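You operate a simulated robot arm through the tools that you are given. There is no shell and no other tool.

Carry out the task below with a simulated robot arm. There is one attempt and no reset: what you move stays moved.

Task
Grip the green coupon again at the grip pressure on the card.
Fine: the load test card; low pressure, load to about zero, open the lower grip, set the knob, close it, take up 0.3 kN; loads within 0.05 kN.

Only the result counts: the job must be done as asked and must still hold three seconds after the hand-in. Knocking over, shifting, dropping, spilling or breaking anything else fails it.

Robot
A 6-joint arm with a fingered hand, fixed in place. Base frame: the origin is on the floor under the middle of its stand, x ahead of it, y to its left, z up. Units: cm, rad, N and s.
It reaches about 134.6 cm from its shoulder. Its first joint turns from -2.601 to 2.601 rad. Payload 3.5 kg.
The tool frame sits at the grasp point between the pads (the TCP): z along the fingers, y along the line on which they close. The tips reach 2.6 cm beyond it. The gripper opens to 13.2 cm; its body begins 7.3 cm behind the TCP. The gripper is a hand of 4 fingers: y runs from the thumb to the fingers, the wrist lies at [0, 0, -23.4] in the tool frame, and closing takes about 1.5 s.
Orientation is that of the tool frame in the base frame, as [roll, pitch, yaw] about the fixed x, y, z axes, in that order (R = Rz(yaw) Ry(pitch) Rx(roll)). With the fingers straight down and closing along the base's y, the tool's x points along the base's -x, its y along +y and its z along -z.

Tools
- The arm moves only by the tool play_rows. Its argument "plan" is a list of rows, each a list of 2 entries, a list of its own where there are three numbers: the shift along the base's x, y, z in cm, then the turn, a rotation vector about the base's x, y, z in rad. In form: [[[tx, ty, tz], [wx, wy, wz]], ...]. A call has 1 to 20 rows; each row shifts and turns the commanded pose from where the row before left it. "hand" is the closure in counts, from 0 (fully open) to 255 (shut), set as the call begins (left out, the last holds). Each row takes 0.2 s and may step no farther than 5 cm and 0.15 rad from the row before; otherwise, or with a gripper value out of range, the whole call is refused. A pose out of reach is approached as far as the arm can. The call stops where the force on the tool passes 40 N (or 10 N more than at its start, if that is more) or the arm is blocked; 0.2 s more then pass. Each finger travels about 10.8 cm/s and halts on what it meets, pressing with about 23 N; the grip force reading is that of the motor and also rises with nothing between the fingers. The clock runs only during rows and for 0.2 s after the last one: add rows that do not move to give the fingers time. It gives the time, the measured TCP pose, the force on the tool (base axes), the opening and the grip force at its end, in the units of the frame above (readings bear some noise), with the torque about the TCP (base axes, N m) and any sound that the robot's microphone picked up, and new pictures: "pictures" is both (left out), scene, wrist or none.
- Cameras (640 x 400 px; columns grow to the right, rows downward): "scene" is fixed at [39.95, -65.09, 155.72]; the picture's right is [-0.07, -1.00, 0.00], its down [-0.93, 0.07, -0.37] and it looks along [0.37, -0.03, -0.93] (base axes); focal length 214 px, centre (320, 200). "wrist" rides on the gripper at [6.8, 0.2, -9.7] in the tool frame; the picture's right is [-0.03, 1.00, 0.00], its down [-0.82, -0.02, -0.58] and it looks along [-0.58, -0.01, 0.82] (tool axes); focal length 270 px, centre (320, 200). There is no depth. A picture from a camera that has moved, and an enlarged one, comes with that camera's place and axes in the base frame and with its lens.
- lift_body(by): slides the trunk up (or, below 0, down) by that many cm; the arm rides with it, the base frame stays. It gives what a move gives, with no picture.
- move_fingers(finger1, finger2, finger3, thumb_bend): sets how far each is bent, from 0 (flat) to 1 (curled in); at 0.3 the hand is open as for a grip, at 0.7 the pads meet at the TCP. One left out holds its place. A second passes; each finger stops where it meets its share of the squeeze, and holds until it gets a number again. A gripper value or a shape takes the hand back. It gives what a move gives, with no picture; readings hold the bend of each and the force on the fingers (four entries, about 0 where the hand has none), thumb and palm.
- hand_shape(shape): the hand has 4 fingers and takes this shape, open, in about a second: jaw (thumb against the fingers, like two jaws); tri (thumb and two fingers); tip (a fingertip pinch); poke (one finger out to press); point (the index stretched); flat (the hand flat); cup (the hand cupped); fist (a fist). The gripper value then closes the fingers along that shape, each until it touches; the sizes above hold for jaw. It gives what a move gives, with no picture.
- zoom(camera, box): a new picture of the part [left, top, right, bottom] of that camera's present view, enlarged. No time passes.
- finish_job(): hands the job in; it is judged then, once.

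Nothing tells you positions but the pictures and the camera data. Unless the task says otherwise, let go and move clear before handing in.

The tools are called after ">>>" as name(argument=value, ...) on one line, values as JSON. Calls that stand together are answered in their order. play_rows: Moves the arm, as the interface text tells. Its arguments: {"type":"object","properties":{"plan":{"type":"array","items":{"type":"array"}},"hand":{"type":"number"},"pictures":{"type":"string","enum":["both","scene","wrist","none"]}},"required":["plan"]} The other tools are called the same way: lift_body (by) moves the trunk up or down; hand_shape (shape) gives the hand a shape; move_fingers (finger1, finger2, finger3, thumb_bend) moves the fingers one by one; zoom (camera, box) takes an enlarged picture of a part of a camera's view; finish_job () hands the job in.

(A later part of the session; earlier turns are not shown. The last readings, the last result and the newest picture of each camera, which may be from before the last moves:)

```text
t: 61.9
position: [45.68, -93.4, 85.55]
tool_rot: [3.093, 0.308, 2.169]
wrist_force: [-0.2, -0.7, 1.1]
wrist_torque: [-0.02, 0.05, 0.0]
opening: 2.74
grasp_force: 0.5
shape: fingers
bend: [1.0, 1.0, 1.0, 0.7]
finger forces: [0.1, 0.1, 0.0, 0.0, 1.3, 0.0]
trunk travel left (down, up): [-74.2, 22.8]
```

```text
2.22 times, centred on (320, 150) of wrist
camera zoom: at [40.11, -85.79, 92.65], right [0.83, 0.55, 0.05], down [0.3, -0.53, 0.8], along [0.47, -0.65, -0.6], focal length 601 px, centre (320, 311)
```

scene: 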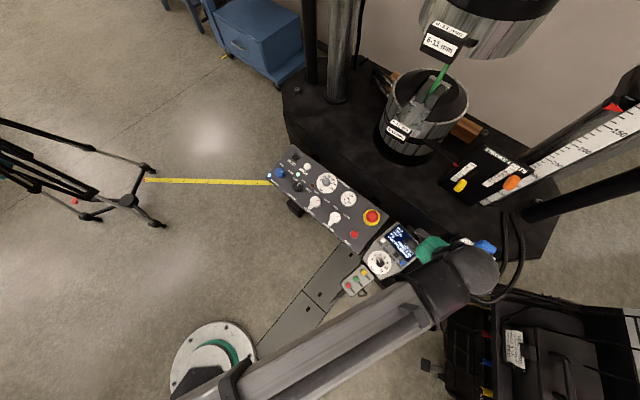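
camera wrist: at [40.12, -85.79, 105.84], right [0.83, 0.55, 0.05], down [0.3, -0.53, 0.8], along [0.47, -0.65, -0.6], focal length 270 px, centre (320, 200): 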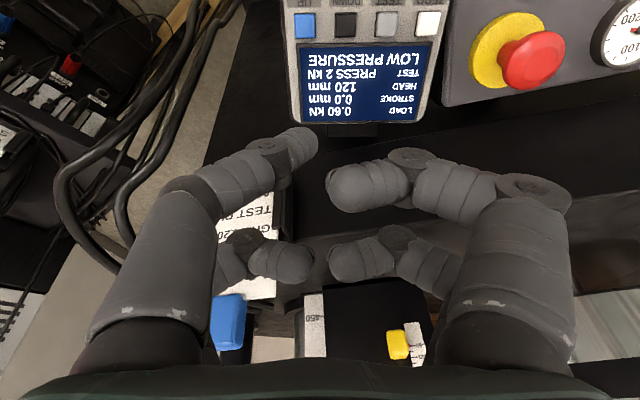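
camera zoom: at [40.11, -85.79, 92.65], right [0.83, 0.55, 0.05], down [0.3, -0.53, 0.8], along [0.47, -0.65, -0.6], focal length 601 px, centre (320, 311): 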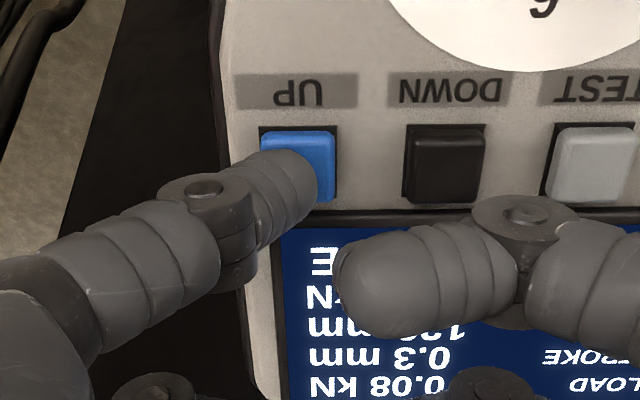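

0.08 kN. One more short hold, then release.

>>> play_rows(plan=[[[0, 0, 0], [0, 0, 0]]], pictures="none")

>>> zoom(camera="wrist", box=[200, 60, 440, 240])

```text
t: 62.3
position: [45.7, -93.42, 85.52]
tool_rot: [3.093, 0.308, 2.168]
wrist_force: [0.2, 0.5, 1.5]
wrist_torque: [0.02, 0.04, 0.0]
opening: 2.76
grasp_force: 0.8
shape: fingers
bend: [1.0, 1.0, 1.0, 0.7]
finger forces: [0.0, 0.1, 0.0, 0.1, 1.4, 0.0]
trunk travel left (down, up): [-74.2, 22.8]
```

```text
2.22 times, centred on (320, 150) of wrist
camera zoom: at [40.11, -85.79, 92.65], right [0.83, 0.55, 0.05], down [0.3, -0.53, 0.8], along [0.47, -0.65, -0.6], focal length 601 px, centre (320, 311)
```

zoom: 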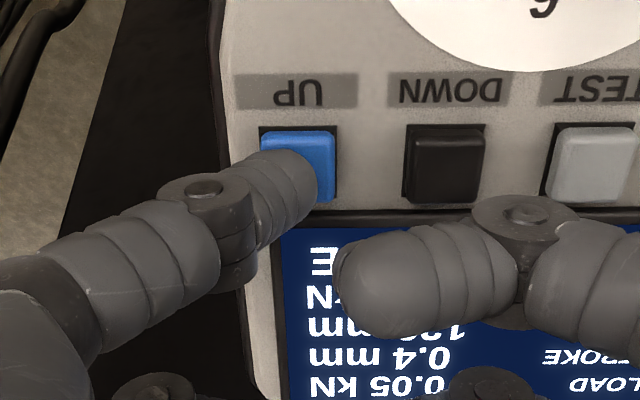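

0.05 kN. I'll release now; the lag should bring it nearer zero.

>>> lift_body(by=1.0)

>>> zoom(camera="wrist", box=[200, 60, 440, 240])

```text
t: 62.9
position: [45.63, -93.43, 86.46]
tool_rot: [3.093, 0.307, 2.168]
wrist_force: [-0.2, -0.8, -0.4]
wrist_torque: [-0.01, 0.03, -0.01]
opening: 2.79
grasp_force: 0.0
shape: fingers
bend: [1.0, 1.0, 1.0, 0.7]
finger forces: [0.0, 0.0, 0.0, 0.0, 0.0, 0.1]
trunk travel left (down, up): [-75.2, 21.8]
```

```text
2.22 times, centred on (320, 150) of wrist
camera zoom: at [40.12, -85.8, 93.63], right [0.83, 0.55, 0.05], down [0.3, -0.53, 0.8], along [0.47, -0.65, -0.6], focal length 601 px, centre (320, 311)
```

zoom: 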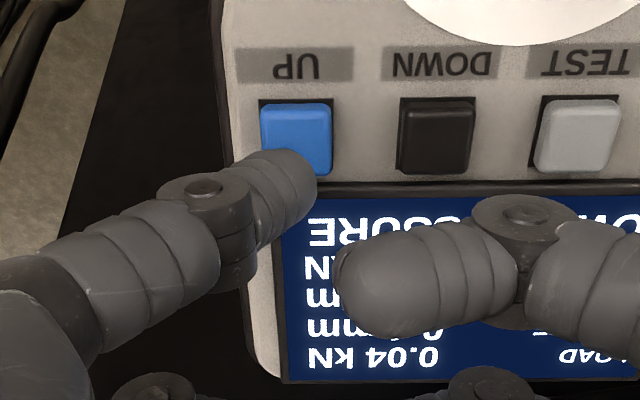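

0.04 kN after release. I'll let a second pass to see whether it settles further.

>>> play_rows(plan=[[[0, 0, 0], [0, 0, 0]], [[0, 0, 0], [0, 0, 0]], [[0, 0, 0], [0, 0, 0]], [[0, 0, 0], [0, 0, 0]], [[0, 0, 0], [0, 0, 0]]], pictures="none")

>>> zoom(camera="wrist", box=[200, 60, 440, 240])

```text
t: 64.1
position: [45.7, -93.42, 86.38]
tool_rot: [3.092, 0.308, 2.168]
wrist_force: [-0.7, -0.2, -0.2]
wrist_torque: [0.02, -0.02, 0.03]
opening: 2.77
grasp_force: 0.0
shape: fingers
bend: [1.0, 1.0, 1.0, 0.7]
finger forces: [0.0, 0.0, 0.1, 0.0, 0.0, 0.0]
trunk travel left (down, up): [-75.2, 21.8]
```

```text
2.22 times, centred on (320, 150) of wrist
camera zoom: at [40.11, -85.8, 93.63], right [0.83, 0.55, 0.05], down [0.3, -0.53, 0.8], along [0.47, -0.65, -0.6], focal length 601 px, centre (320, 311)
```

zoom: 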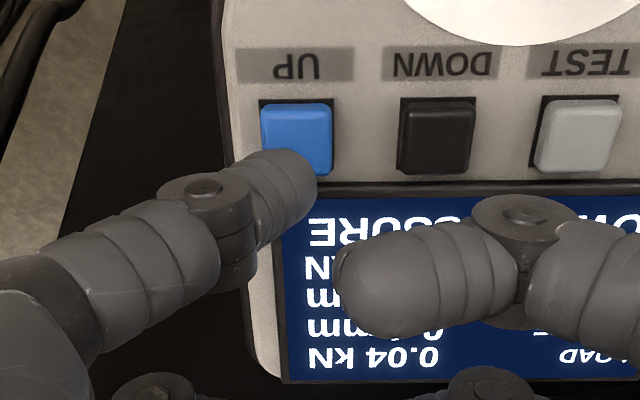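

0.04 kN is stable and in tolerance. One more brief tap on UP will centre it nearer zero.

>>> lift_body(by=-0.95)

>>> lift_body(by=1.0)

>>> zoom(camera="wrist", box=[200, 60, 440, 240])

```text
t: 64.7
position: [45.64, -93.48, 85.49]
tool_rot: [3.095, 0.307, 2.167]
wrist_force: [0.1, 0.0, 0.6]
wrist_torque: [0.0, 0.03, 0.0]
opening: 2.75
grasp_force: 1.0
shape: fingers
bend: [1.0, 1.0, 1.0, 0.7]
finger forces: [0.1, 0.0, 0.0, 0.0, 1.1, 0.1]
trunk travel left (down, up): [-74.2, 22.8]
heard: click
```

```text
t: 65.2
position: [45.53, -93.59, 86.57]
tool_rot: [3.093, 0.307, 2.168]
wrist_force: [1.2, -0.1, -0.2]
wrist_torque: [0.0, 0.0, 0.03]
opening: 2.77
grasp_force: 0.1
shape: fingers
bend: [1.0, 1.0, 1.0, 0.7]
finger forces: [0.1, 0.0, 0.0, 0.0, 0.0, 0.1]
trunk travel left (down, up): [-75.2, 21.8]
```

```text
2.22 times, centred on (320, 150) of wrist
camera zoom: at [40.12, -85.8, 93.68], right [0.83, 0.55, 0.05], down [0.3, -0.53, 0.8], along [0.47, -0.65, -0.6], focal length 601 px, centre (320, 311)
```

zoom: 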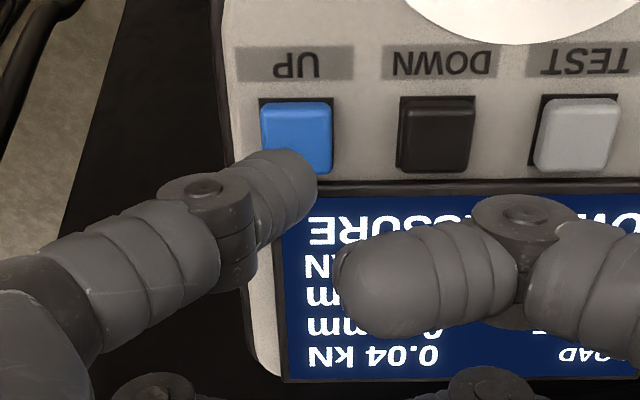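

Still 0.04 kN after another tap, so it may be a soft toe near zero or a small offset. I'll rise to read the whole display.

>>> lift_body(by=5)

>>> zoom(camera="wrist", box=[240, 40, 500, 235])

```text
t: 66.2
position: [45.53, -93.55, 91.52]
tool_rot: [3.093, 0.31, 2.168]
wrist_force: [0.1, -0.2, 0.4]
wrist_torque: [0.01, -0.01, -0.02]
opening: 2.76
grasp_force: 0.1
shape: fingers
bend: [1.0, 1.0, 1.0, 0.7]
finger forces: [0.0, 0.1, 0.1, 0.1, 0.0, 0.0]
trunk travel left (down, up): [-80.2, 16.8]
```

```text
2.05 times, centred on (370, 138) of wrist
camera zoom: at [40.12, -85.8, 98.68], right [0.83, 0.55, 0.05], down [0.3, -0.53, 0.8], along [0.47, -0.65, -0.6], focal length 554 px, centre (217, 328)
```

zoom: 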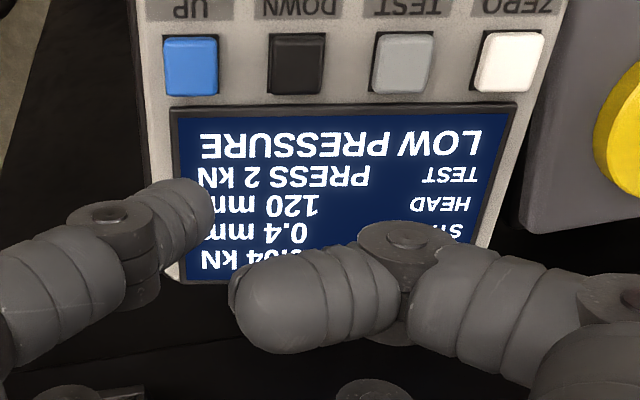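

The square root of the load falls linearly with hold time, which means a soft toe, so about 0.8 s more of UP should bring it to nearly zero.

>>> lift_body(by=-5.0)

>>> lift_body(by=-1.0)

>>> play_rows(plan=[[[0, 0, 0], [0, 0, 0]], [[0, 0, 0], [0, 0, 0]]], pictures="none")

>>> lift_body(by=1.0)

>>> zoom(camera="wrist", box=[200, 60, 440, 240])

```text
t: 67.1
position: [45.54, -93.47, 86.47]
tool_rot: [3.091, 0.306, 2.169]
wrist_force: [0.0, 0.0, -0.7]
wrist_torque: [0.0, 0.0, 0.0]
opening: 2.77
grasp_force: 0.0
shape: fingers
bend: [1.0, 1.0, 1.0, 0.7]
finger forces: [0.1, 0.1, 0.0, 0.0, 0.0, 0.0]
trunk travel left (down, up): [-75.2, 21.8]
```

```text
t: 67.7
position: [45.67, -93.35, 85.5]
tool_rot: [3.095, 0.306, 2.168]
wrist_force: [-0.7, 0.7, 1.3]
wrist_torque: [0.01, 0.03, -0.01]
opening: 2.76
grasp_force: 0.2
shape: fingers
bend: [1.0, 1.0, 1.0, 0.7]
finger forces: [0.1, 0.0, 0.1, 0.0, 1.1, 0.0]
trunk travel left (down, up): [-74.2, 22.8]
heard: click
```

```text
t: 68.3
position: [45.76, -93.39, 85.4]
tool_rot: [3.092, 0.308, 2.169]
wrist_force: [0.0, -0.6, 0.9]
wrist_torque: [0.0, 0.02, 0.0]
opening: 2.74
grasp_force: 0.6
shape: fingers
bend: [1.0, 1.0, 1.0, 0.7]
finger forces: [0.0, 0.1, 0.1, 0.0, 1.0, 0.0]
trunk travel left (down, up): [-74.2, 22.8]
```

```text
t: 68.8
position: [45.65, -93.48, 86.58]
tool_rot: [3.092, 0.307, 2.167]
wrist_force: [0.7, 0.1, -0.9]
wrist_torque: [-0.01, 0.02, 0.01]
opening: 2.77
grasp_force: 0.0
shape: fingers
bend: [1.0, 1.0, 1.0, 0.7]
finger forces: [0.0, 0.0, 0.0, 0.0, 0.1, 0.0]
trunk travel left (down, up): [-75.2, 21.8]
```

```text
2.22 times, centred on (320, 150) of wrist
camera zoom: at [40.12, -85.8, 93.68], right [0.83, 0.55, 0.05], down [0.3, -0.53, 0.8], along [0.47, -0.65, -0.6], focal length 601 px, centre (320, 311)
```

zoom: 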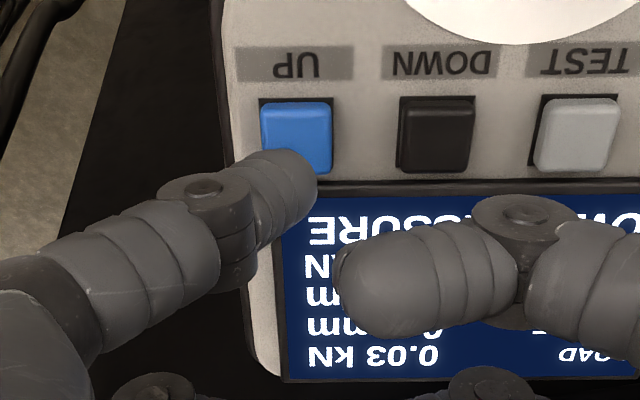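

The load reads 0.03 kN, which is about zero. Next is the LOWER GRIP lever. I'll rise clear, set the hand to jaw half-open and go back over the panel.

>>> lift_body(by=11)

>>> hand_shape(shape="jaw")

>>> zoom(camera="wrist", box=[240, 0, 500, 195])

```text
t: 70.3
position: [45.59, -93.42, 97.56]
tool_rot: [3.092, 0.306, 2.166]
wrist_force: [0.3, -0.2, -0.7]
wrist_torque: [-0.02, 0.01, 0.0]
opening: 2.72
grasp_force: 0.1
shape: fingers
bend: [1.0, 1.0, 1.0, 0.7]
finger forces: [0.1, 0.0, 0.0, 0.0, 0.0, 0.1]
trunk travel left (down, up): [-86.2, 10.8]
```

```text
t: 71.2
position: [45.77, -93.43, 97.54]
tool_rot: [3.093, 0.306, 2.168]
wrist_force: [0.3, -0.1, -0.5]
wrist_torque: [0.01, 0.01, 0.01]
opening: 13.18
grasp_force: 0.0
shape: jaw
bend: [0.3, 0.3, 0.3, 0.3]
finger forces: [0.1, 0.0, 0.0, 0.0, 0.0, 0.1]
trunk travel left (down, up): [-86.2, 10.8]
```

```text
2.05 times, centred on (370, 98) of wrist
camera zoom: at [40.11, -85.8, 104.68], right [0.83, 0.55, 0.05], down [0.3, -0.53, 0.8], along [0.47, -0.65, -0.6], focal length 554 px, centre (217, 410)
```

zoom: 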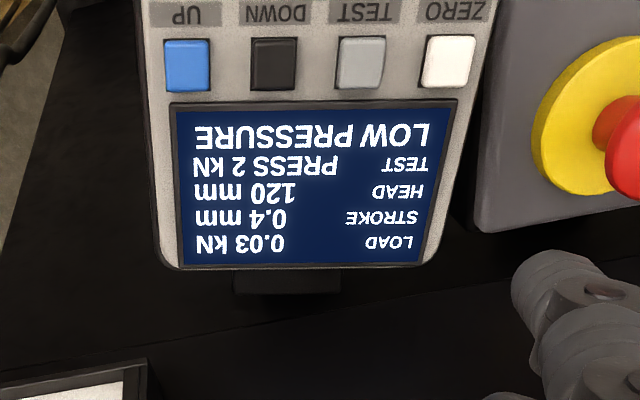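

The display confirms 0.03 kN, stroke 0.4 mm, LOW PRESSURE. Now I'm moving over to the LOWER GRIP knob.

>>> play_rows(plan=[[[2.94, 3.46, 0], [-0.0137, 0.0145, 0.0619]], [[2.94, 3.46, 0], [-0.0137, 0.0145, 0.0619]], [[2.94, 3.46, 0], [0, 0, 0]], [[2.94, 3.46, 0], [0, 0, 0]], [[2.94, 3.46, 0], [0, 0, 0]], [[2.94, 3.46, 0], [0, 0, 0]], [[2.94, 3.46, 0], [0, 0, 0]], [[2.94, 3.46, 0], [0, 0, 0]], [[0, 0, 0], [0, 0, 0]], [[0, 0, 0], [0, 0, 0]]], hand=110, pictures="both")

```text
t: 73.4
position: [68.93, -65.82, 97.37]
tool_rot: [3.135, 0.31, 2.303]
wrist_force: [0.3, 0.6, -1.3]
wrist_torque: [-0.02, 0.0, -0.01]
opening: 7.57
grasp_force: 0.0
shape: jaw
bend: [0.72, 0.72, 0.72, 0.7]
finger forces: [0.0, 0.0, 0.1, 0.0, 0.0, 0.0]
trunk travel left (down, up): [-86.2, 10.8]
camera wrist: at [62.8, -58.74, 104.65], right [0.76, 0.65, 0.01], down [0.38, -0.46, 0.8], along [0.53, -0.6, -0.6], focal length 270 px, centre (320, 200)
```

scene: 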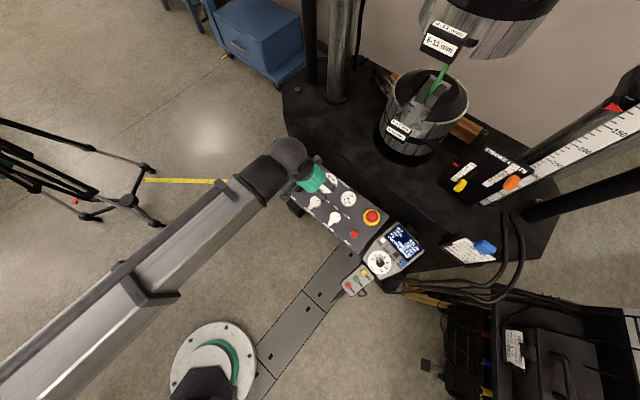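
wrist: 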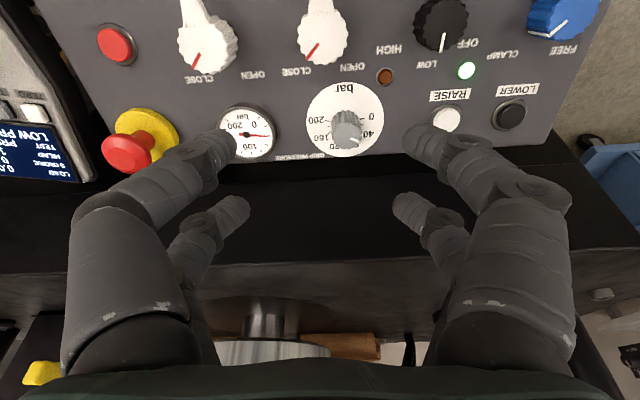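

From here the panel is square in view. I'll zoom on the lower grip lever to locate it.

>>> zoom(camera="wrist", box=[220, 0, 420, 150])

>>> zoom(camera="scene", box=[290, 160, 380, 240])

```text
2.67 times, centred on (320, 75) of wrist
camera zoom: at [62.8, -58.74, 104.65], right [0.76, 0.65, 0.01], down [0.38, -0.46, 0.8], along [0.53, -0.6, -0.6], focal length 721 px, centre (320, 533)
```

zoom: 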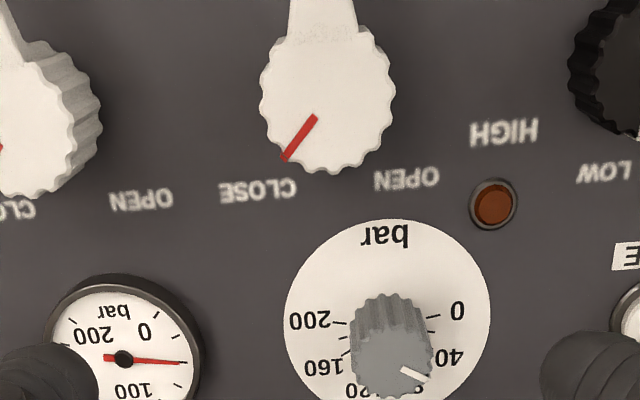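

```text
5.00 times, centred on (335, 200) of scene
camera zoom: at [39.95, -65.09, 155.72], right [-0.07, -1.0, 0.0], down [-0.93, 0.07, -0.37], along [0.37, -0.03, -0.93], focal length 1072 px, centre (245, 200)
```

zoom: 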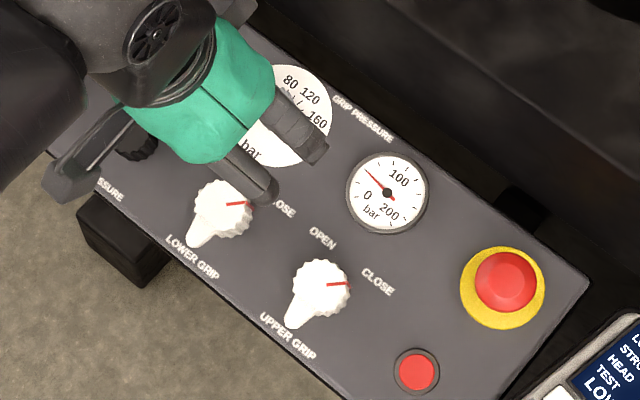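

The lever's tail points toward the operator, about 2 cm wide, and the knob centre is near (69.5,-65.6,81.2). With the hand square to the panel, the front pair will straddle the tail. I'll centre and lower most of the way.

>>> play_rows(plan=[[[0.45, 0.3, 0], [0, 0, 0]], [[0, 0, 0], [0, 0, 0]]], pictures="none")

>>> lift_body(by=-11)

>>> zoom(camera="wrist", box=[0, 0, 640, 400])

```text
t: 74.0
position: [69.59, -65.46, 97.47]
tool_rot: [3.133, 0.309, 2.304]
wrist_force: [0.3, 0.0, 0.2]
wrist_torque: [0.01, 0.02, 0.03]
opening: 7.56
grasp_force: 0.0
shape: jaw
bend: [0.72, 0.72, 0.72, 0.7]
finger forces: [0.1, 0.0, 0.1, 0.0, 0.0, 0.0]
trunk travel left (down, up): [-86.2, 10.8]
```

```text
t: 75.4
position: [69.6, -65.56, 86.52]
tool_rot: [3.134, 0.31, 2.304]
wrist_force: [-0.9, -0.6, -0.1]
wrist_torque: [-0.01, 0.0, 0.03]
opening: 7.57
grasp_force: 0.1
shape: jaw
bend: [0.72, 0.72, 0.72, 0.7]
finger forces: [0.0, 0.1, 0.0, 0.1, 0.1, 0.1]
trunk travel left (down, up): [-75.2, 21.8]
```

```text
1.00 times, centred on (320, 200) of wrist (not enlarged: the box is as wide or as high as the picture)
camera zoom: at [63.29, -58.42, 93.66], right [0.76, 0.65, 0.01], down [0.38, -0.46, 0.8], along [0.53, -0.6, -0.6], focal length 270 px, centre (320, 200)
```

zoom: 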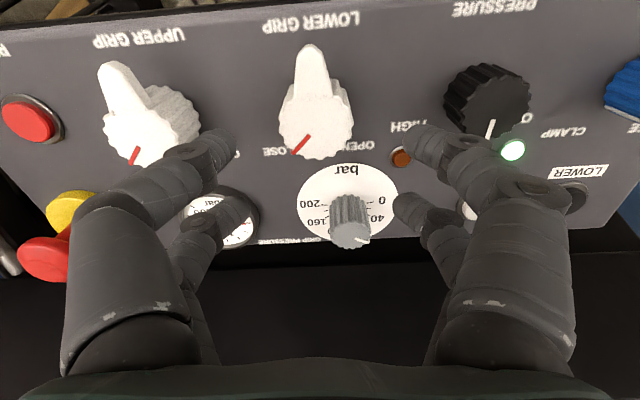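

Centred to within a few millimetres. I'll nudge, narrow the opening to about 6.2 cm so the digits stay clear of neighbouring knobs, then descend.

>>> play_rows(plan=[[[-0.12, -0.15, 0], [0, 0, 0]], [[0, 0, 0], [0, 0, 0]]], hand=135, pictures="none")

>>> lift_body(by=-3)

>>> zoom(camera="wrist", box=[0, 0, 640, 400])

```text
t: 76.0
position: [69.38, -65.76, 86.51]
tool_rot: [3.134, 0.31, 2.304]
wrist_force: [0.5, -0.2, 0.4]
wrist_torque: [-0.01, -0.03, 0.01]
opening: 6.28
grasp_force: 0.1
shape: jaw
bend: [0.73, 0.73, 0.73, 0.7]
finger forces: [0.0, 0.0, 0.1, 0.0, 0.1, 0.1]
trunk travel left (down, up): [-75.2, 21.8]
```

```text
t: 76.7
position: [69.52, -65.67, 83.6]
tool_rot: [3.135, 0.31, 2.304]
wrist_force: [0.1, 0.0, -0.1]
wrist_torque: [0.0, 0.03, 0.0]
opening: 6.24
grasp_force: 0.2
shape: jaw
bend: [0.73, 0.73, 0.73, 0.7]
finger forces: [0.0, 0.0, 0.1, 0.1, 0.1, 0.0]
trunk travel left (down, up): [-72.2, 24.8]
```

```text
1.00 times, centred on (320, 200) of wrist (not enlarged: the box is as wide or as high as the picture)
camera zoom: at [63.16, -58.58, 90.65], right [0.76, 0.65, 0.01], down [0.38, -0.46, 0.8], along [0.53, -0.6, -0.6], focal length 270 px, centre (320, 200)
```

zoom: 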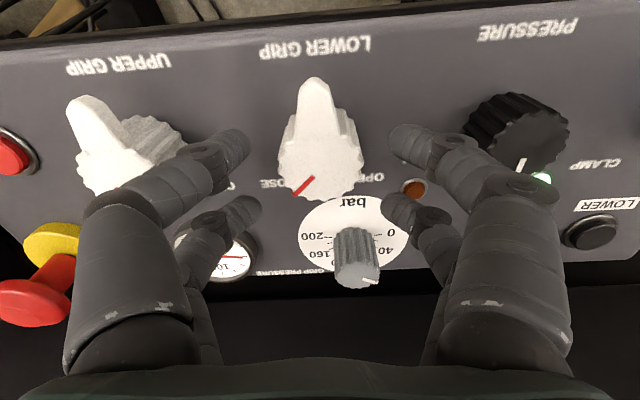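

The lever is centred between the digits. I'll lower the last 2 cm.

>>> lift_body(by=-2)

>>> zoom(camera="wrist", box=[0, 0, 640, 400])

```text
t: 77.4
position: [69.42, -65.78, 81.56]
tool_rot: [3.135, 0.313, 2.304]
wrist_force: [0.0, 0.3, 0.2]
wrist_torque: [-0.01, -0.04, 0.0]
opening: 6.24
grasp_force: 0.0
shape: jaw
bend: [0.73, 0.73, 0.73, 0.7]
finger forces: [0.1, 0.1, 0.0, 0.1, 0.0, 0.0]
trunk travel left (down, up): [-70.2, 26.8]
```

```text
1.00 times, centred on (320, 200) of wrist (not enlarged: the box is as wide or as high as the picture)
camera zoom: at [63.17, -58.58, 88.65], right [0.76, 0.65, 0.01], down [0.38, -0.46, 0.8], along [0.53, -0.6, -0.6], focal length 270 px, centre (320, 200)
```

zoom: 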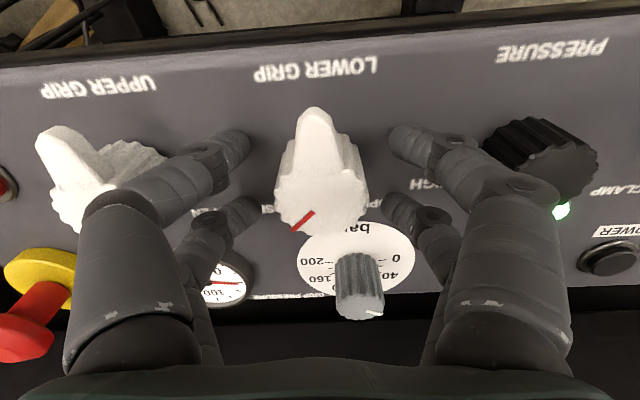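

No contact and well placed. Closing the hand on the lever knob.

>>> play_rows(plan=[[[0, 0, 0], [0, 0, 0]], [[0, 0, 0], [0, 0, 0]], [[0, 0, 0], [0, 0, 0]], [[0, 0, 0], [0, 0, 0]], [[0, 0, 0], [0, 0, 0]]], hand=255, pictures="wrist")

```text
t: 78.6
position: [69.52, -65.63, 81.33]
tool_rot: [3.133, 0.311, 2.303]
wrist_force: [4.0, -4.3, -1.2]
wrist_torque: [0.02, 0.06, 0.05]
opening: 1.83
grasp_force: 23.0
shape: jaw
bend: [0.73, 0.72, 0.72, 0.7]
finger forces: [23.2, 19.5, 17.6, 0.0, 21.3, 0.0]
trunk travel left (down, up): [-70.2, 26.8]
camera wrist: at [63.21, -58.63, 88.61], right [0.76, 0.65, 0.01], down [0.38, -0.46, 0.8], along [0.53, -0.6, -0.6], focal length 270 px, centre (320, 200)
```

wrist: 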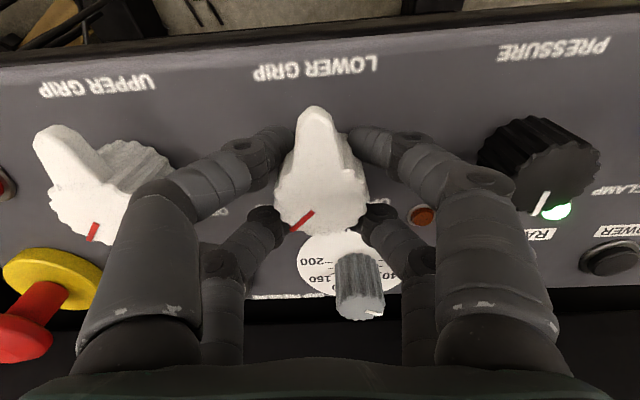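

Good hold, with the tail between the front pair. Turning counter-clockwise toward OPEN, the first 0.7 rad now.

>>> play_rows(plan=[[[0, 0, 0], [-0.0286, 0.0319, 0.1333]], [[0, 0, 0], [-0.0286, 0.0319, 0.1333]], [[0, 0, 0], [-0.0286, 0.0319, 0.1333]], [[0, 0, 0], [-0.0286, 0.0319, 0.1333]], [[0, 0, 0], [-0.0286, 0.0319, 0.1333]], [[0, 0, 0], [0, 0, 0]]], pictures="wrist")

>>> zoom(camera="scene", box=[380, 215, 430, 270])

```text
t: 80.0
position: [69.62, -65.48, 81.47]
tool_rot: [-2.945, 0.237, 3.031]
wrist_force: [21.2, 4.3, 5.2]
wrist_torque: [0.31, -0.63, 0.16]
opening: 1.74
grasp_force: 23.1
shape: jaw
bend: [0.73, 0.72, 0.72, 0.7]
finger forces: [22.8, 33.0, 19.0, 0.0, 19.8, 0.0]
trunk travel left (down, up): [-70.2, 26.8]
camera wrist: at [61.05, -62.51, 89.07], right [0.18, 0.97, -0.18], down [0.67, 0.02, 0.75], along [0.72, -0.26, -0.64], focal length 270 px, centre (320, 200)
```

wrist: 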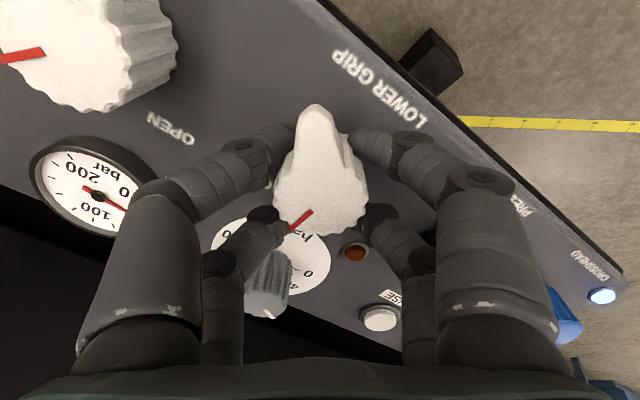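

```text
7.27 times, centred on (405, 242) of scene
camera zoom: at [39.95, -65.09, 155.72], right [-0.07, -1.0, 0.0], down [-0.93, 0.07, -0.37], along [0.37, -0.03, -0.93], focal length 1560 px, centre (-298, -109)
```

zoom: 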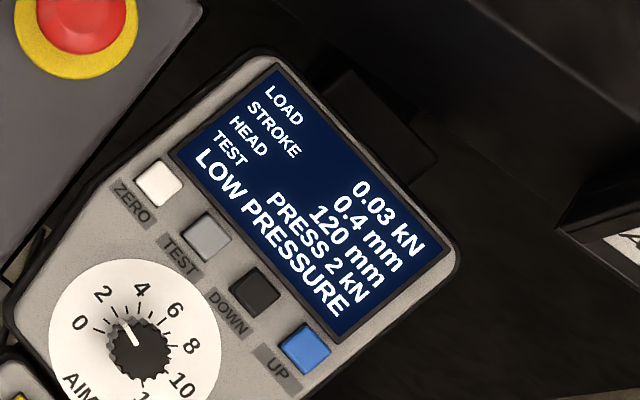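

The knob turns with the hand. There's about 21 N of side load because my rotation centre is slightly off, so I'll add a small corrective shift while continuing.

>>> play_rows(plan=[[[0.15, 0.05, 0], [-0.0286, 0.0319, 0.1333]], [[0.1, 0.05, 0], [-0.0286, 0.0319, 0.1333]], [[0.05, 0.05, 0], [-0.0286, 0.0319, 0.1333]], [[0.05, 0.05, 0], [-0.0286, 0.0319, 0.1333]], [[0, 0, 0], [0, 0, 0]]], pictures="wrist")

>>> zoom(camera="scene", box=[380, 215, 430, 270])

```text
t: 81.2
position: [69.8, -65.41, 81.41]
tool_rot: [-2.852, 0.091, -2.703]
wrist_force: [2.1, 13.6, -4.2]
wrist_torque: [0.6, -0.14, 0.07]
opening: 1.64
grasp_force: 23.0
shape: jaw
bend: [0.73, 0.72, 0.72, 0.7]
finger forces: [31.0, 28.6, 16.6, 0.0, 20.3, 0.0]
trunk travel left (down, up): [-70.2, 26.8]
camera wrist: at [61.6, -65.99, 90.03], right [-0.36, 0.89, -0.28], down [0.63, 0.45, 0.63], along [0.69, 0.05, -0.72], focal length 270 px, centre (320, 200)
```

wrist: 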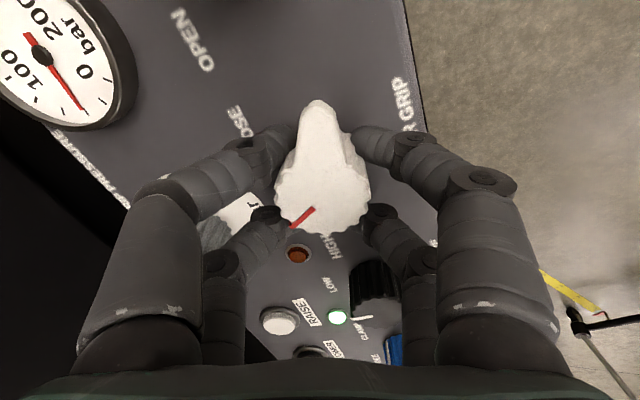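

```text
7.27 times, centred on (405, 242) of scene
camera zoom: at [39.95, -65.09, 155.72], right [-0.07, -1.0, 0.0], down [-0.93, 0.07, -0.37], along [0.37, -0.03, -0.93], focal length 1560 px, centre (-298, -109)
```

zoom: 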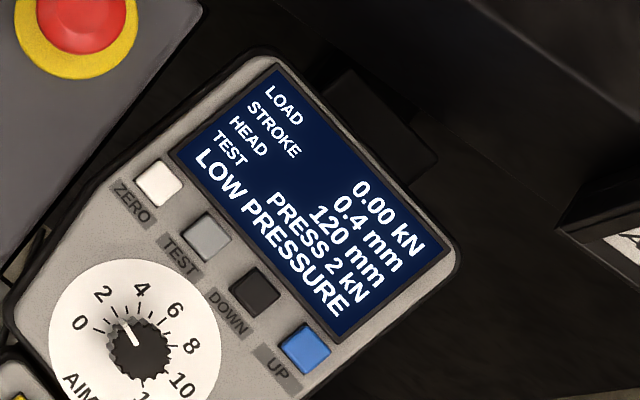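

The load reads 0.00, so the lower grip is releasing. I'll rotate the last bit to bring it fully to OPEN, easing the side load.

>>> play_rows(plan=[[[0.03, 0.15, 0], [-0.0286, 0.0319, 0.1333]], [[0.03, 0.1, 0], [-0.0286, 0.0319, 0.1333]], [[0, 0, 0], [0, 0, 0]]], pictures="wrist")

>>> zoom(camera="scene", box=[380, 40, 480, 160])

>>> zoom(camera="scene", box=[320, 170, 430, 270])

```text
t: 82.0
position: [69.71, -65.23, 81.38]
tool_rot: [-2.839, 0.02, -2.479]
wrist_force: [-2.4, 10.2, -10.7]
wrist_torque: [0.54, 0.04, 0.06]
opening: 1.61
grasp_force: 23.2
shape: jaw
bend: [0.73, 0.72, 0.72, 0.7]
finger forces: [32.1, 25.0, 20.2, 0.0, 22.9, 0.1]
trunk travel left (down, up): [-70.2, 26.8]
camera wrist: at [62.41, -67.16, 90.48], right [-0.56, 0.77, -0.3], down [0.54, 0.61, 0.57], along [0.63, 0.16, -0.76], focal length 270 px, centre (320, 200)
```

wrist: 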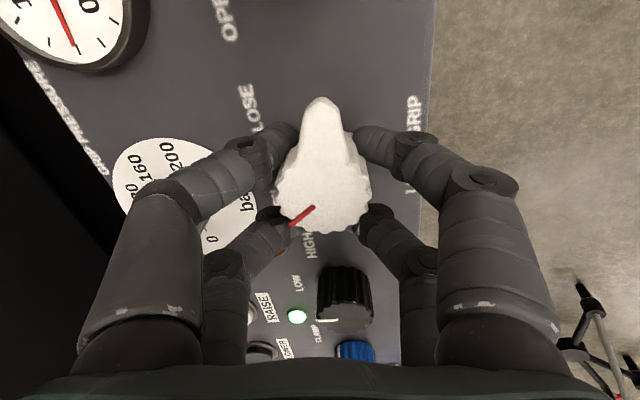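

```text
3.33 times, centred on (430, 100) of scene
camera zoom: at [39.95, -65.09, 155.72], right [-0.07, -1.0, 0.0], down [-0.93, 0.07, -0.37], along [0.37, -0.03, -0.93], focal length 715 px, centre (-47, 533)
```

zoom: 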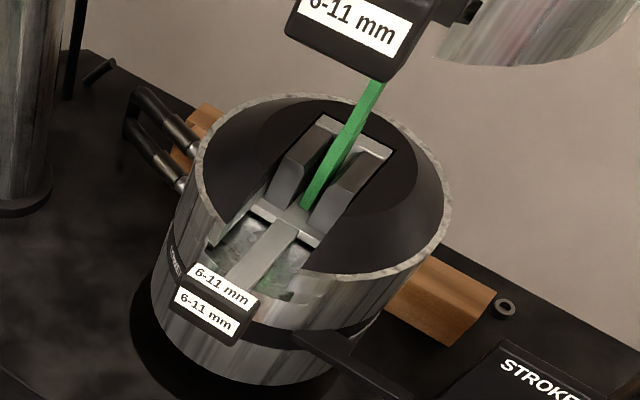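

```text
4.00 times, centred on (375, 220) of scene
camera zoom: at [39.95, -65.09, 155.72], right [-0.07, -1.0, 0.0], down [-0.93, 0.07, -0.37], along [0.37, -0.03, -0.93], focal length 858 px, centre (100, 120)
```

zoom: 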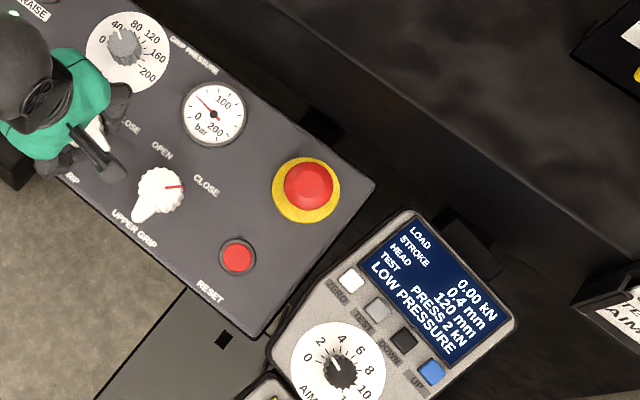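

The lower grip jaws are visibly open and the load is 0.00 kN. I'll release and rise.

>>> play_rows(plan=[[[0, 0, 0], [0, 0, 0]], [[0, 0, 0], [0, 0, 0]], [[0, 0, 0], [0, 0, 0]], [[0, 0, 0], [0, 0, 0]]], hand=130, pictures="none")

>>> lift_body(by=7)

>>> zoom(camera="wrist", box=[0, 0, 640, 400])

```text
t: 83.0
position: [69.87, -65.23, 81.42]
tool_rot: [-2.839, 0.022, -2.48]
wrist_force: [0.3, -0.1, 0.1]
wrist_torque: [-0.01, -0.05, -0.03]
opening: 6.4
grasp_force: 0.0
shape: jaw
bend: [0.73, 0.73, 0.73, 0.7]
finger forces: [0.0, 0.2, 0.0, 0.1, 0.0, 0.1]
trunk travel left (down, up): [-70.2, 26.8]
```

```text
t: 84.1
position: [69.81, -65.22, 88.41]
tool_rot: [-2.837, 0.024, -2.481]
wrist_force: [0.5, 0.3, -0.7]
wrist_torque: [-0.02, -0.02, -0.01]
opening: 6.41
grasp_force: 0.1
shape: jaw
bend: [0.73, 0.73, 0.73, 0.7]
finger forces: [0.0, 0.0, 0.0, 0.0, 0.0, 0.1]
trunk travel left (down, up): [-77.2, 19.8]
```

```text
1.00 times, centred on (320, 200) of wrist (not enlarged: the box is as wide or as high as the picture)
camera zoom: at [62.41, -67.17, 97.51], right [-0.56, 0.77, -0.3], down [0.54, 0.61, 0.58], along [0.63, 0.16, -0.76], focal length 270 px, centre (320, 200)
```

zoom: 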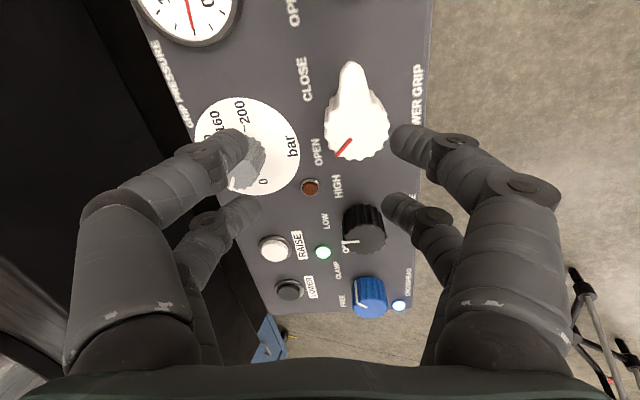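

The red mark points at OPEN. Next is the GRIP PRESSURE dial at about (76,-70), whose knob is taller. I'll rise and move above it to measure the pointer and scale.

>>> lift_body(by=5)

>>> play_rows(plan=[[[1.8, -1.3, 0], [0.0204, -0.0223, -0.0953]], [[1.8, -1.3, 0], [0.0204, -0.0223, -0.0953]], [[1.8, -1.3, 0], [0.0204, -0.0223, -0.0953]], [[0, 0, 0], [0, 0, 0]], [[0, 0, 0], [0, 0, 0]]], hand=120, pictures="both")

```text
t: 85.0
position: [69.8, -65.4, 93.45]
tool_rot: [-2.836, 0.022, -2.481]
wrist_force: [-0.4, -0.4, -0.1]
wrist_torque: [0.01, -0.02, -0.03]
opening: 6.44
grasp_force: 0.0
shape: jaw
bend: [0.73, 0.73, 0.73, 0.7]
finger forces: [0.0, 0.1, 0.1, 0.1, 0.1, 0.1]
trunk travel left (down, up): [-82.2, 14.8]
```

```text
t: 86.2
position: [75.15, -69.17, 93.42]
tool_rot: [-2.858, 0.109, -2.769]
wrist_force: [1.1, -0.8, 0.1]
wrist_torque: [0.02, -0.01, -0.01]
opening: 6.91
grasp_force: 0.0
shape: jaw
bend: [0.72, 0.72, 0.72, 0.7]
finger forces: [0.1, 0.0, 0.0, 0.0, 0.0, 0.0]
trunk travel left (down, up): [-82.2, 14.8]
camera wrist: at [66.87, -69.32, 101.92], right [-0.3, 0.91, -0.27], down [0.65, 0.4, 0.65], along [0.7, 0.01, -0.71], focal length 270 px, centre (320, 200)
```

scene: 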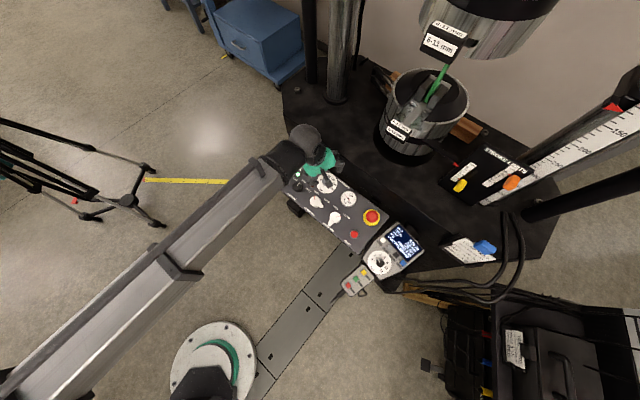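
wrist: 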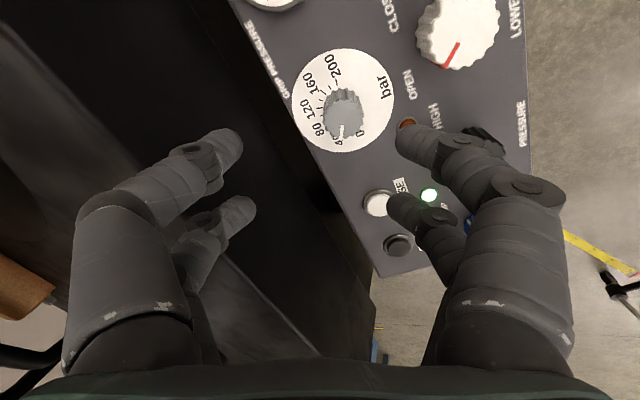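

>>> zoom(camera="wrist", box=[270, 30, 410, 170])

>>> zoom(camera="scene", box=[310, 165, 360, 215])

```text
2.86 times, centred on (340, 100) of wrist
camera zoom: at [66.87, -69.32, 101.92], right [-0.3, 0.91, -0.27], down [0.65, 0.4, 0.65], along [0.7, 0.01, -0.71], focal length 772 px, centre (263, 486)
```

zoom: 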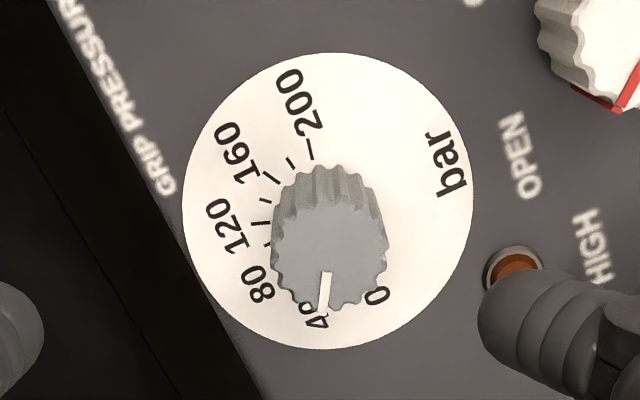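

```text
8.00 times, centred on (335, 190) of scene
camera zoom: at [39.95, -65.09, 155.72], right [-0.07, -1.0, 0.0], down [-0.93, 0.07, -0.37], along [0.37, -0.03, -0.93], focal length 1716 px, centre (200, 280)
```

zoom: 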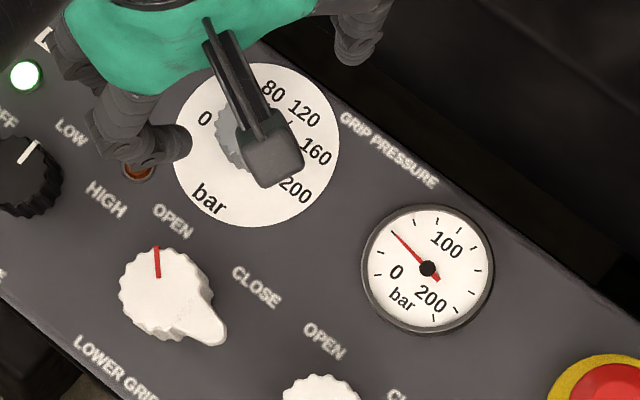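

From the tick geometry the dial runs 1° per bar with 100 at panel-up. The pointer is at about 43 bar, so 120 needs about 77° clockwise. The knob is slim (≈2.7 cm) and ≈4.4 cm tall, so I'll pinch it with the front pair. Moving so the front pair straddles it.

>>> play_rows(plan=[[[2.2, 0.29, 0], [0, 0, 0]], [[0, 0, 0], [0, 0, 0]], [[0, 0, 0], [0, 0, 0]]], pictures="none")

>>> lift_body(by=-4)

>>> zoom(camera="wrist", box=[0, 0, 640, 400])

>>> zoom(camera="wrist", box=[250, 20, 410, 120])

```text
t: 87.0
position: [77.35, -68.73, 93.52]
tool_rot: [-2.859, 0.11, -2.769]
wrist_force: [-0.4, 0.0, 0.7]
wrist_torque: [0.03, -0.01, 0.03]
opening: 6.93
grasp_force: 0.1
shape: jaw
bend: [0.72, 0.72, 0.72, 0.7]
finger forces: [0.0, 0.1, 0.0, 0.1, 0.1, 0.1]
trunk travel left (down, up): [-82.2, 14.8]
```

```text
t: 87.8
position: [77.36, -68.75, 89.42]
tool_rot: [-2.859, 0.11, -2.771]
wrist_force: [1.3, -0.2, -0.7]
wrist_torque: [0.02, -0.03, 0.01]
opening: 6.93
grasp_force: 0.0
shape: jaw
bend: [0.72, 0.72, 0.72, 0.7]
finger forces: [0.1, 0.0, 0.0, 0.1, 0.0, 0.0]
trunk travel left (down, up): [-78.2, 18.8]
```

```text
1.00 times, centred on (320, 200) of wrist (not enlarged: the box is as wide or as high as the picture)
camera zoom: at [69.1, -69.01, 97.91], right [-0.3, 0.91, -0.27], down [0.65, 0.4, 0.65], along [0.7, 0.01, -0.71], focal length 270 px, centre (320, 200)
```

zoom: 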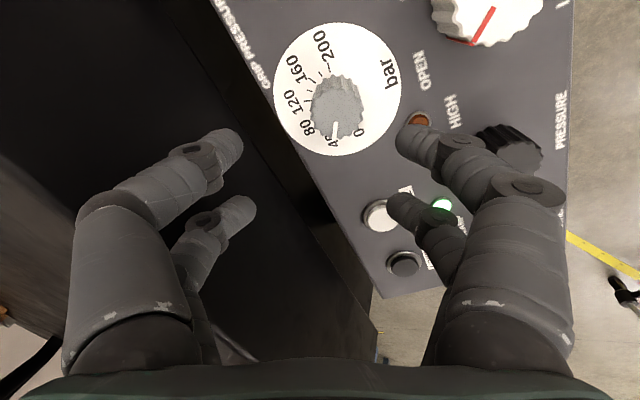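

```text
4.00 times, centred on (330, 70) of wrist
camera zoom: at [69.1, -69.01, 97.91], right [-0.3, 0.91, -0.27], down [0.65, 0.4, 0.65], along [0.7, 0.01, -0.71], focal length 1081 px, centre (280, 720)
```

zoom: 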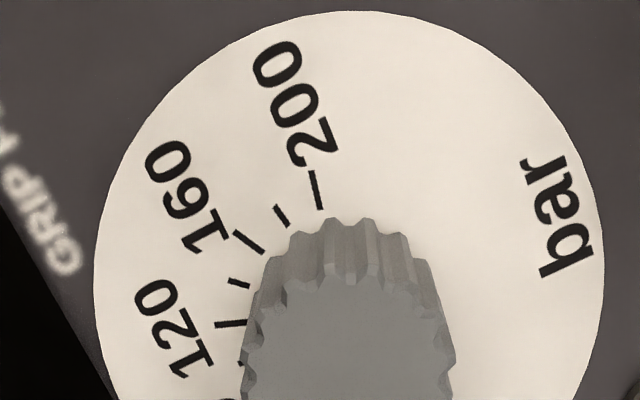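

The refined knob top is about (75.55,-69.75,85.0). A small nudge, then the final descent of about 4.1 cm with the front pair astride it.

>>> play_rows(plan=[[[0.05, -0.25, 0], [0, 0, 0]], [[0, 0, 0], [0, 0, 0]]], pictures="none")

>>> lift_body(by=-4.1)

>>> zoom(camera="wrist", box=[0, 0, 640, 400])

```text
t: 88.4
position: [77.36, -69.14, 89.37]
tool_rot: [-2.859, 0.11, -2.77]
wrist_force: [-0.3, -0.2, -0.3]
wrist_torque: [-0.02, 0.0, 0.02]
opening: 6.93
grasp_force: 0.0
shape: jaw
bend: [0.72, 0.72, 0.72, 0.7]
finger forces: [0.0, 0.0, 0.1, 0.0, 0.0, 0.0]
trunk travel left (down, up): [-78.2, 18.8]
```

```text
t: 89.3
position: [77.43, -69.04, 85.37]
tool_rot: [-2.858, 0.11, -2.77]
wrist_force: [-0.2, 0.2, -0.4]
wrist_torque: [0.04, 0.0, -0.02]
opening: 6.92
grasp_force: 0.0
shape: jaw
bend: [0.72, 0.72, 0.72, 0.7]
finger forces: [0.1, 0.1, 0.0, 0.0, 0.0, 0.1]
trunk travel left (down, up): [-74.1, 22.9]
```

```text
1.00 times, centred on (320, 200) of wrist (not enlarged: the box is as wide or as high as the picture)
camera zoom: at [69.14, -69.28, 93.81], right [-0.3, 0.91, -0.27], down [0.65, 0.4, 0.65], along [0.7, 0.01, -0.71], focal length 270 px, centre (320, 200)
```

zoom: 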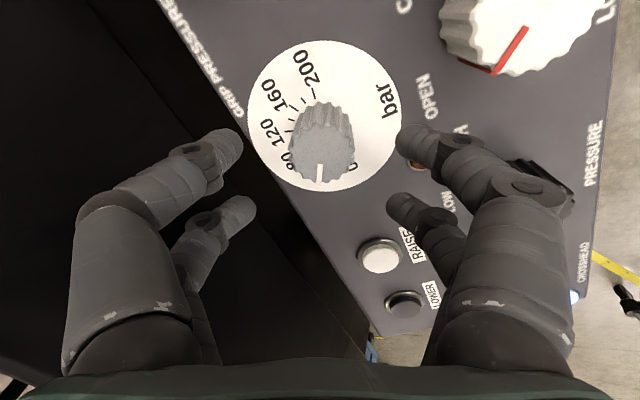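

The knob face sits exactly where the front pair will close. Closing now.

>>> play_rows(plan=[[[0, 0, 0], [0, 0, 0]], [[0, 0, 0], [0, 0, 0]], [[0, 0, 0], [0, 0, 0]], [[0, 0, 0], [0, 0, 0]], [[0, 0, 0], [0, 0, 0]]], hand=255, pictures="wrist")

>>> zoom(camera="wrist", box=[220, 40, 420, 200])

```text
t: 90.5
position: [77.42, -69.08, 85.3]
tool_rot: [-2.86, 0.109, -2.771]
wrist_force: [-1.8, -1.1, -1.9]
wrist_torque: [-0.02, 0.03, 0.04]
opening: 1.04
grasp_force: 22.9
shape: jaw
bend: [0.73, 0.61, 0.61, 0.7]
finger forces: [19.9, 0.0, 0.1, 0.0, 20.3, 0.0]
trunk travel left (down, up): [-74.1, 22.9]
camera wrist: at [69.13, -69.32, 93.79], right [-0.3, 0.91, -0.27], down [0.65, 0.4, 0.65], along [0.7, 0.01, -0.71], focal length 270 px, centre (320, 200)
```

wrist: 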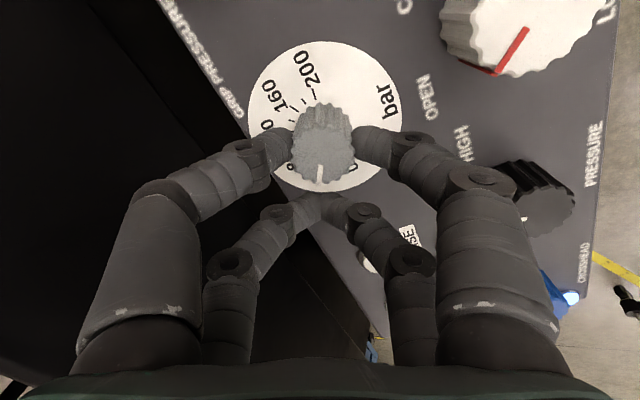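

```text
2.50 times, centred on (320, 120) of wrist
camera zoom: at [69.13, -69.32, 93.79], right [-0.3, 0.91, -0.27], down [0.65, 0.4, 0.65], along [0.7, 0.01, -0.71], focal length 676 px, centre (320, 400)
```

zoom: 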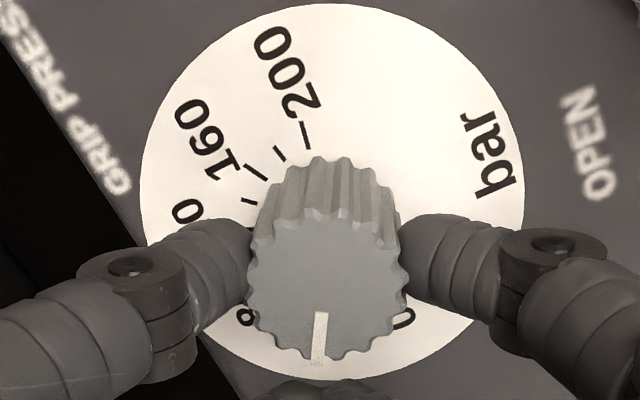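

Thumb and finger1 hold the knob with about 20 N each. I'll turn clockwise about the knob's own axis, moving the TCP along the matching arc, half of it first.

>>> play_rows(plan=[[[0.087, -0.275, 0], [0.0276, -0.0304, -0.1331]], [[0.048, -0.284, 0], [0.0276, -0.0304, -0.1331]], [[0.008, -0.286, 0], [0.0276, -0.0304, -0.1331]], [[-0.032, -0.282, 0], [0.0276, -0.0304, -0.1331]], [[-0.071, -0.274, 0], [0.0276, -0.0304, -0.1331]], [[0, 0, 0], [0, 0, 0]]], pictures="wrist")

>>> zoom(camera="wrist", box=[220, 40, 420, 200])

```text
t: 91.9
position: [77.31, -70.27, 85.48]
tool_rot: [-2.993, 0.262, 2.819]
wrist_force: [-12.3, 12.6, 4.3]
wrist_torque: [0.32, 0.29, -0.04]
opening: 1.08
grasp_force: 22.9
shape: jaw
bend: [0.73, 0.61, 0.61, 0.71]
finger forces: [27.3, 0.0, 0.0, 0.1, 20.4, 0.0]
trunk travel left (down, up): [-74.1, 22.9]
camera wrist: at [69.29, -65.99, 92.95], right [0.37, 0.92, -0.14], down [0.63, -0.14, 0.77], along [0.68, -0.37, -0.63], focal length 270 px, centre (320, 200)
```

wrist: 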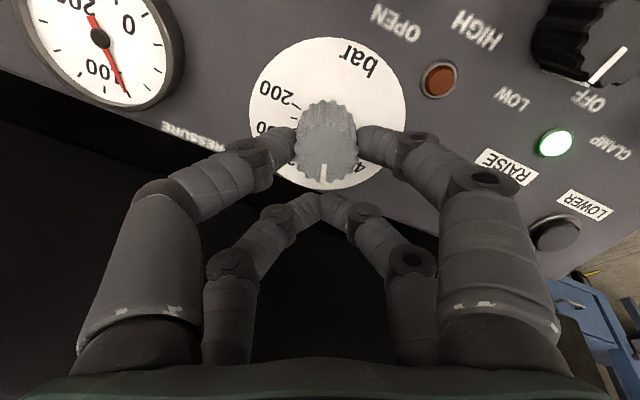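

```text
2.50 times, centred on (320, 120) of wrist
camera zoom: at [69.29, -65.99, 92.95], right [0.37, 0.92, -0.14], down [0.63, -0.14, 0.77], along [0.68, -0.37, -0.63], focal length 676 px, centre (320, 400)
```

zoom: 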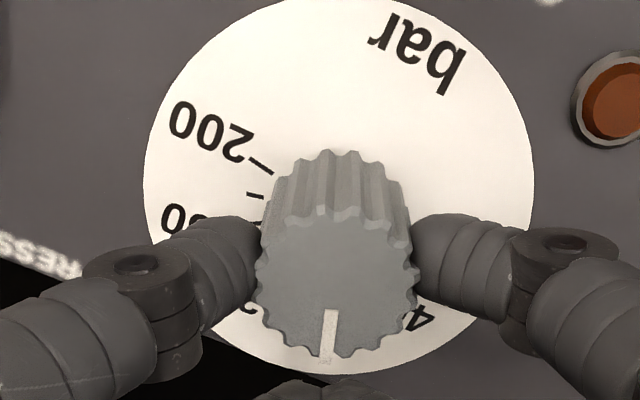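

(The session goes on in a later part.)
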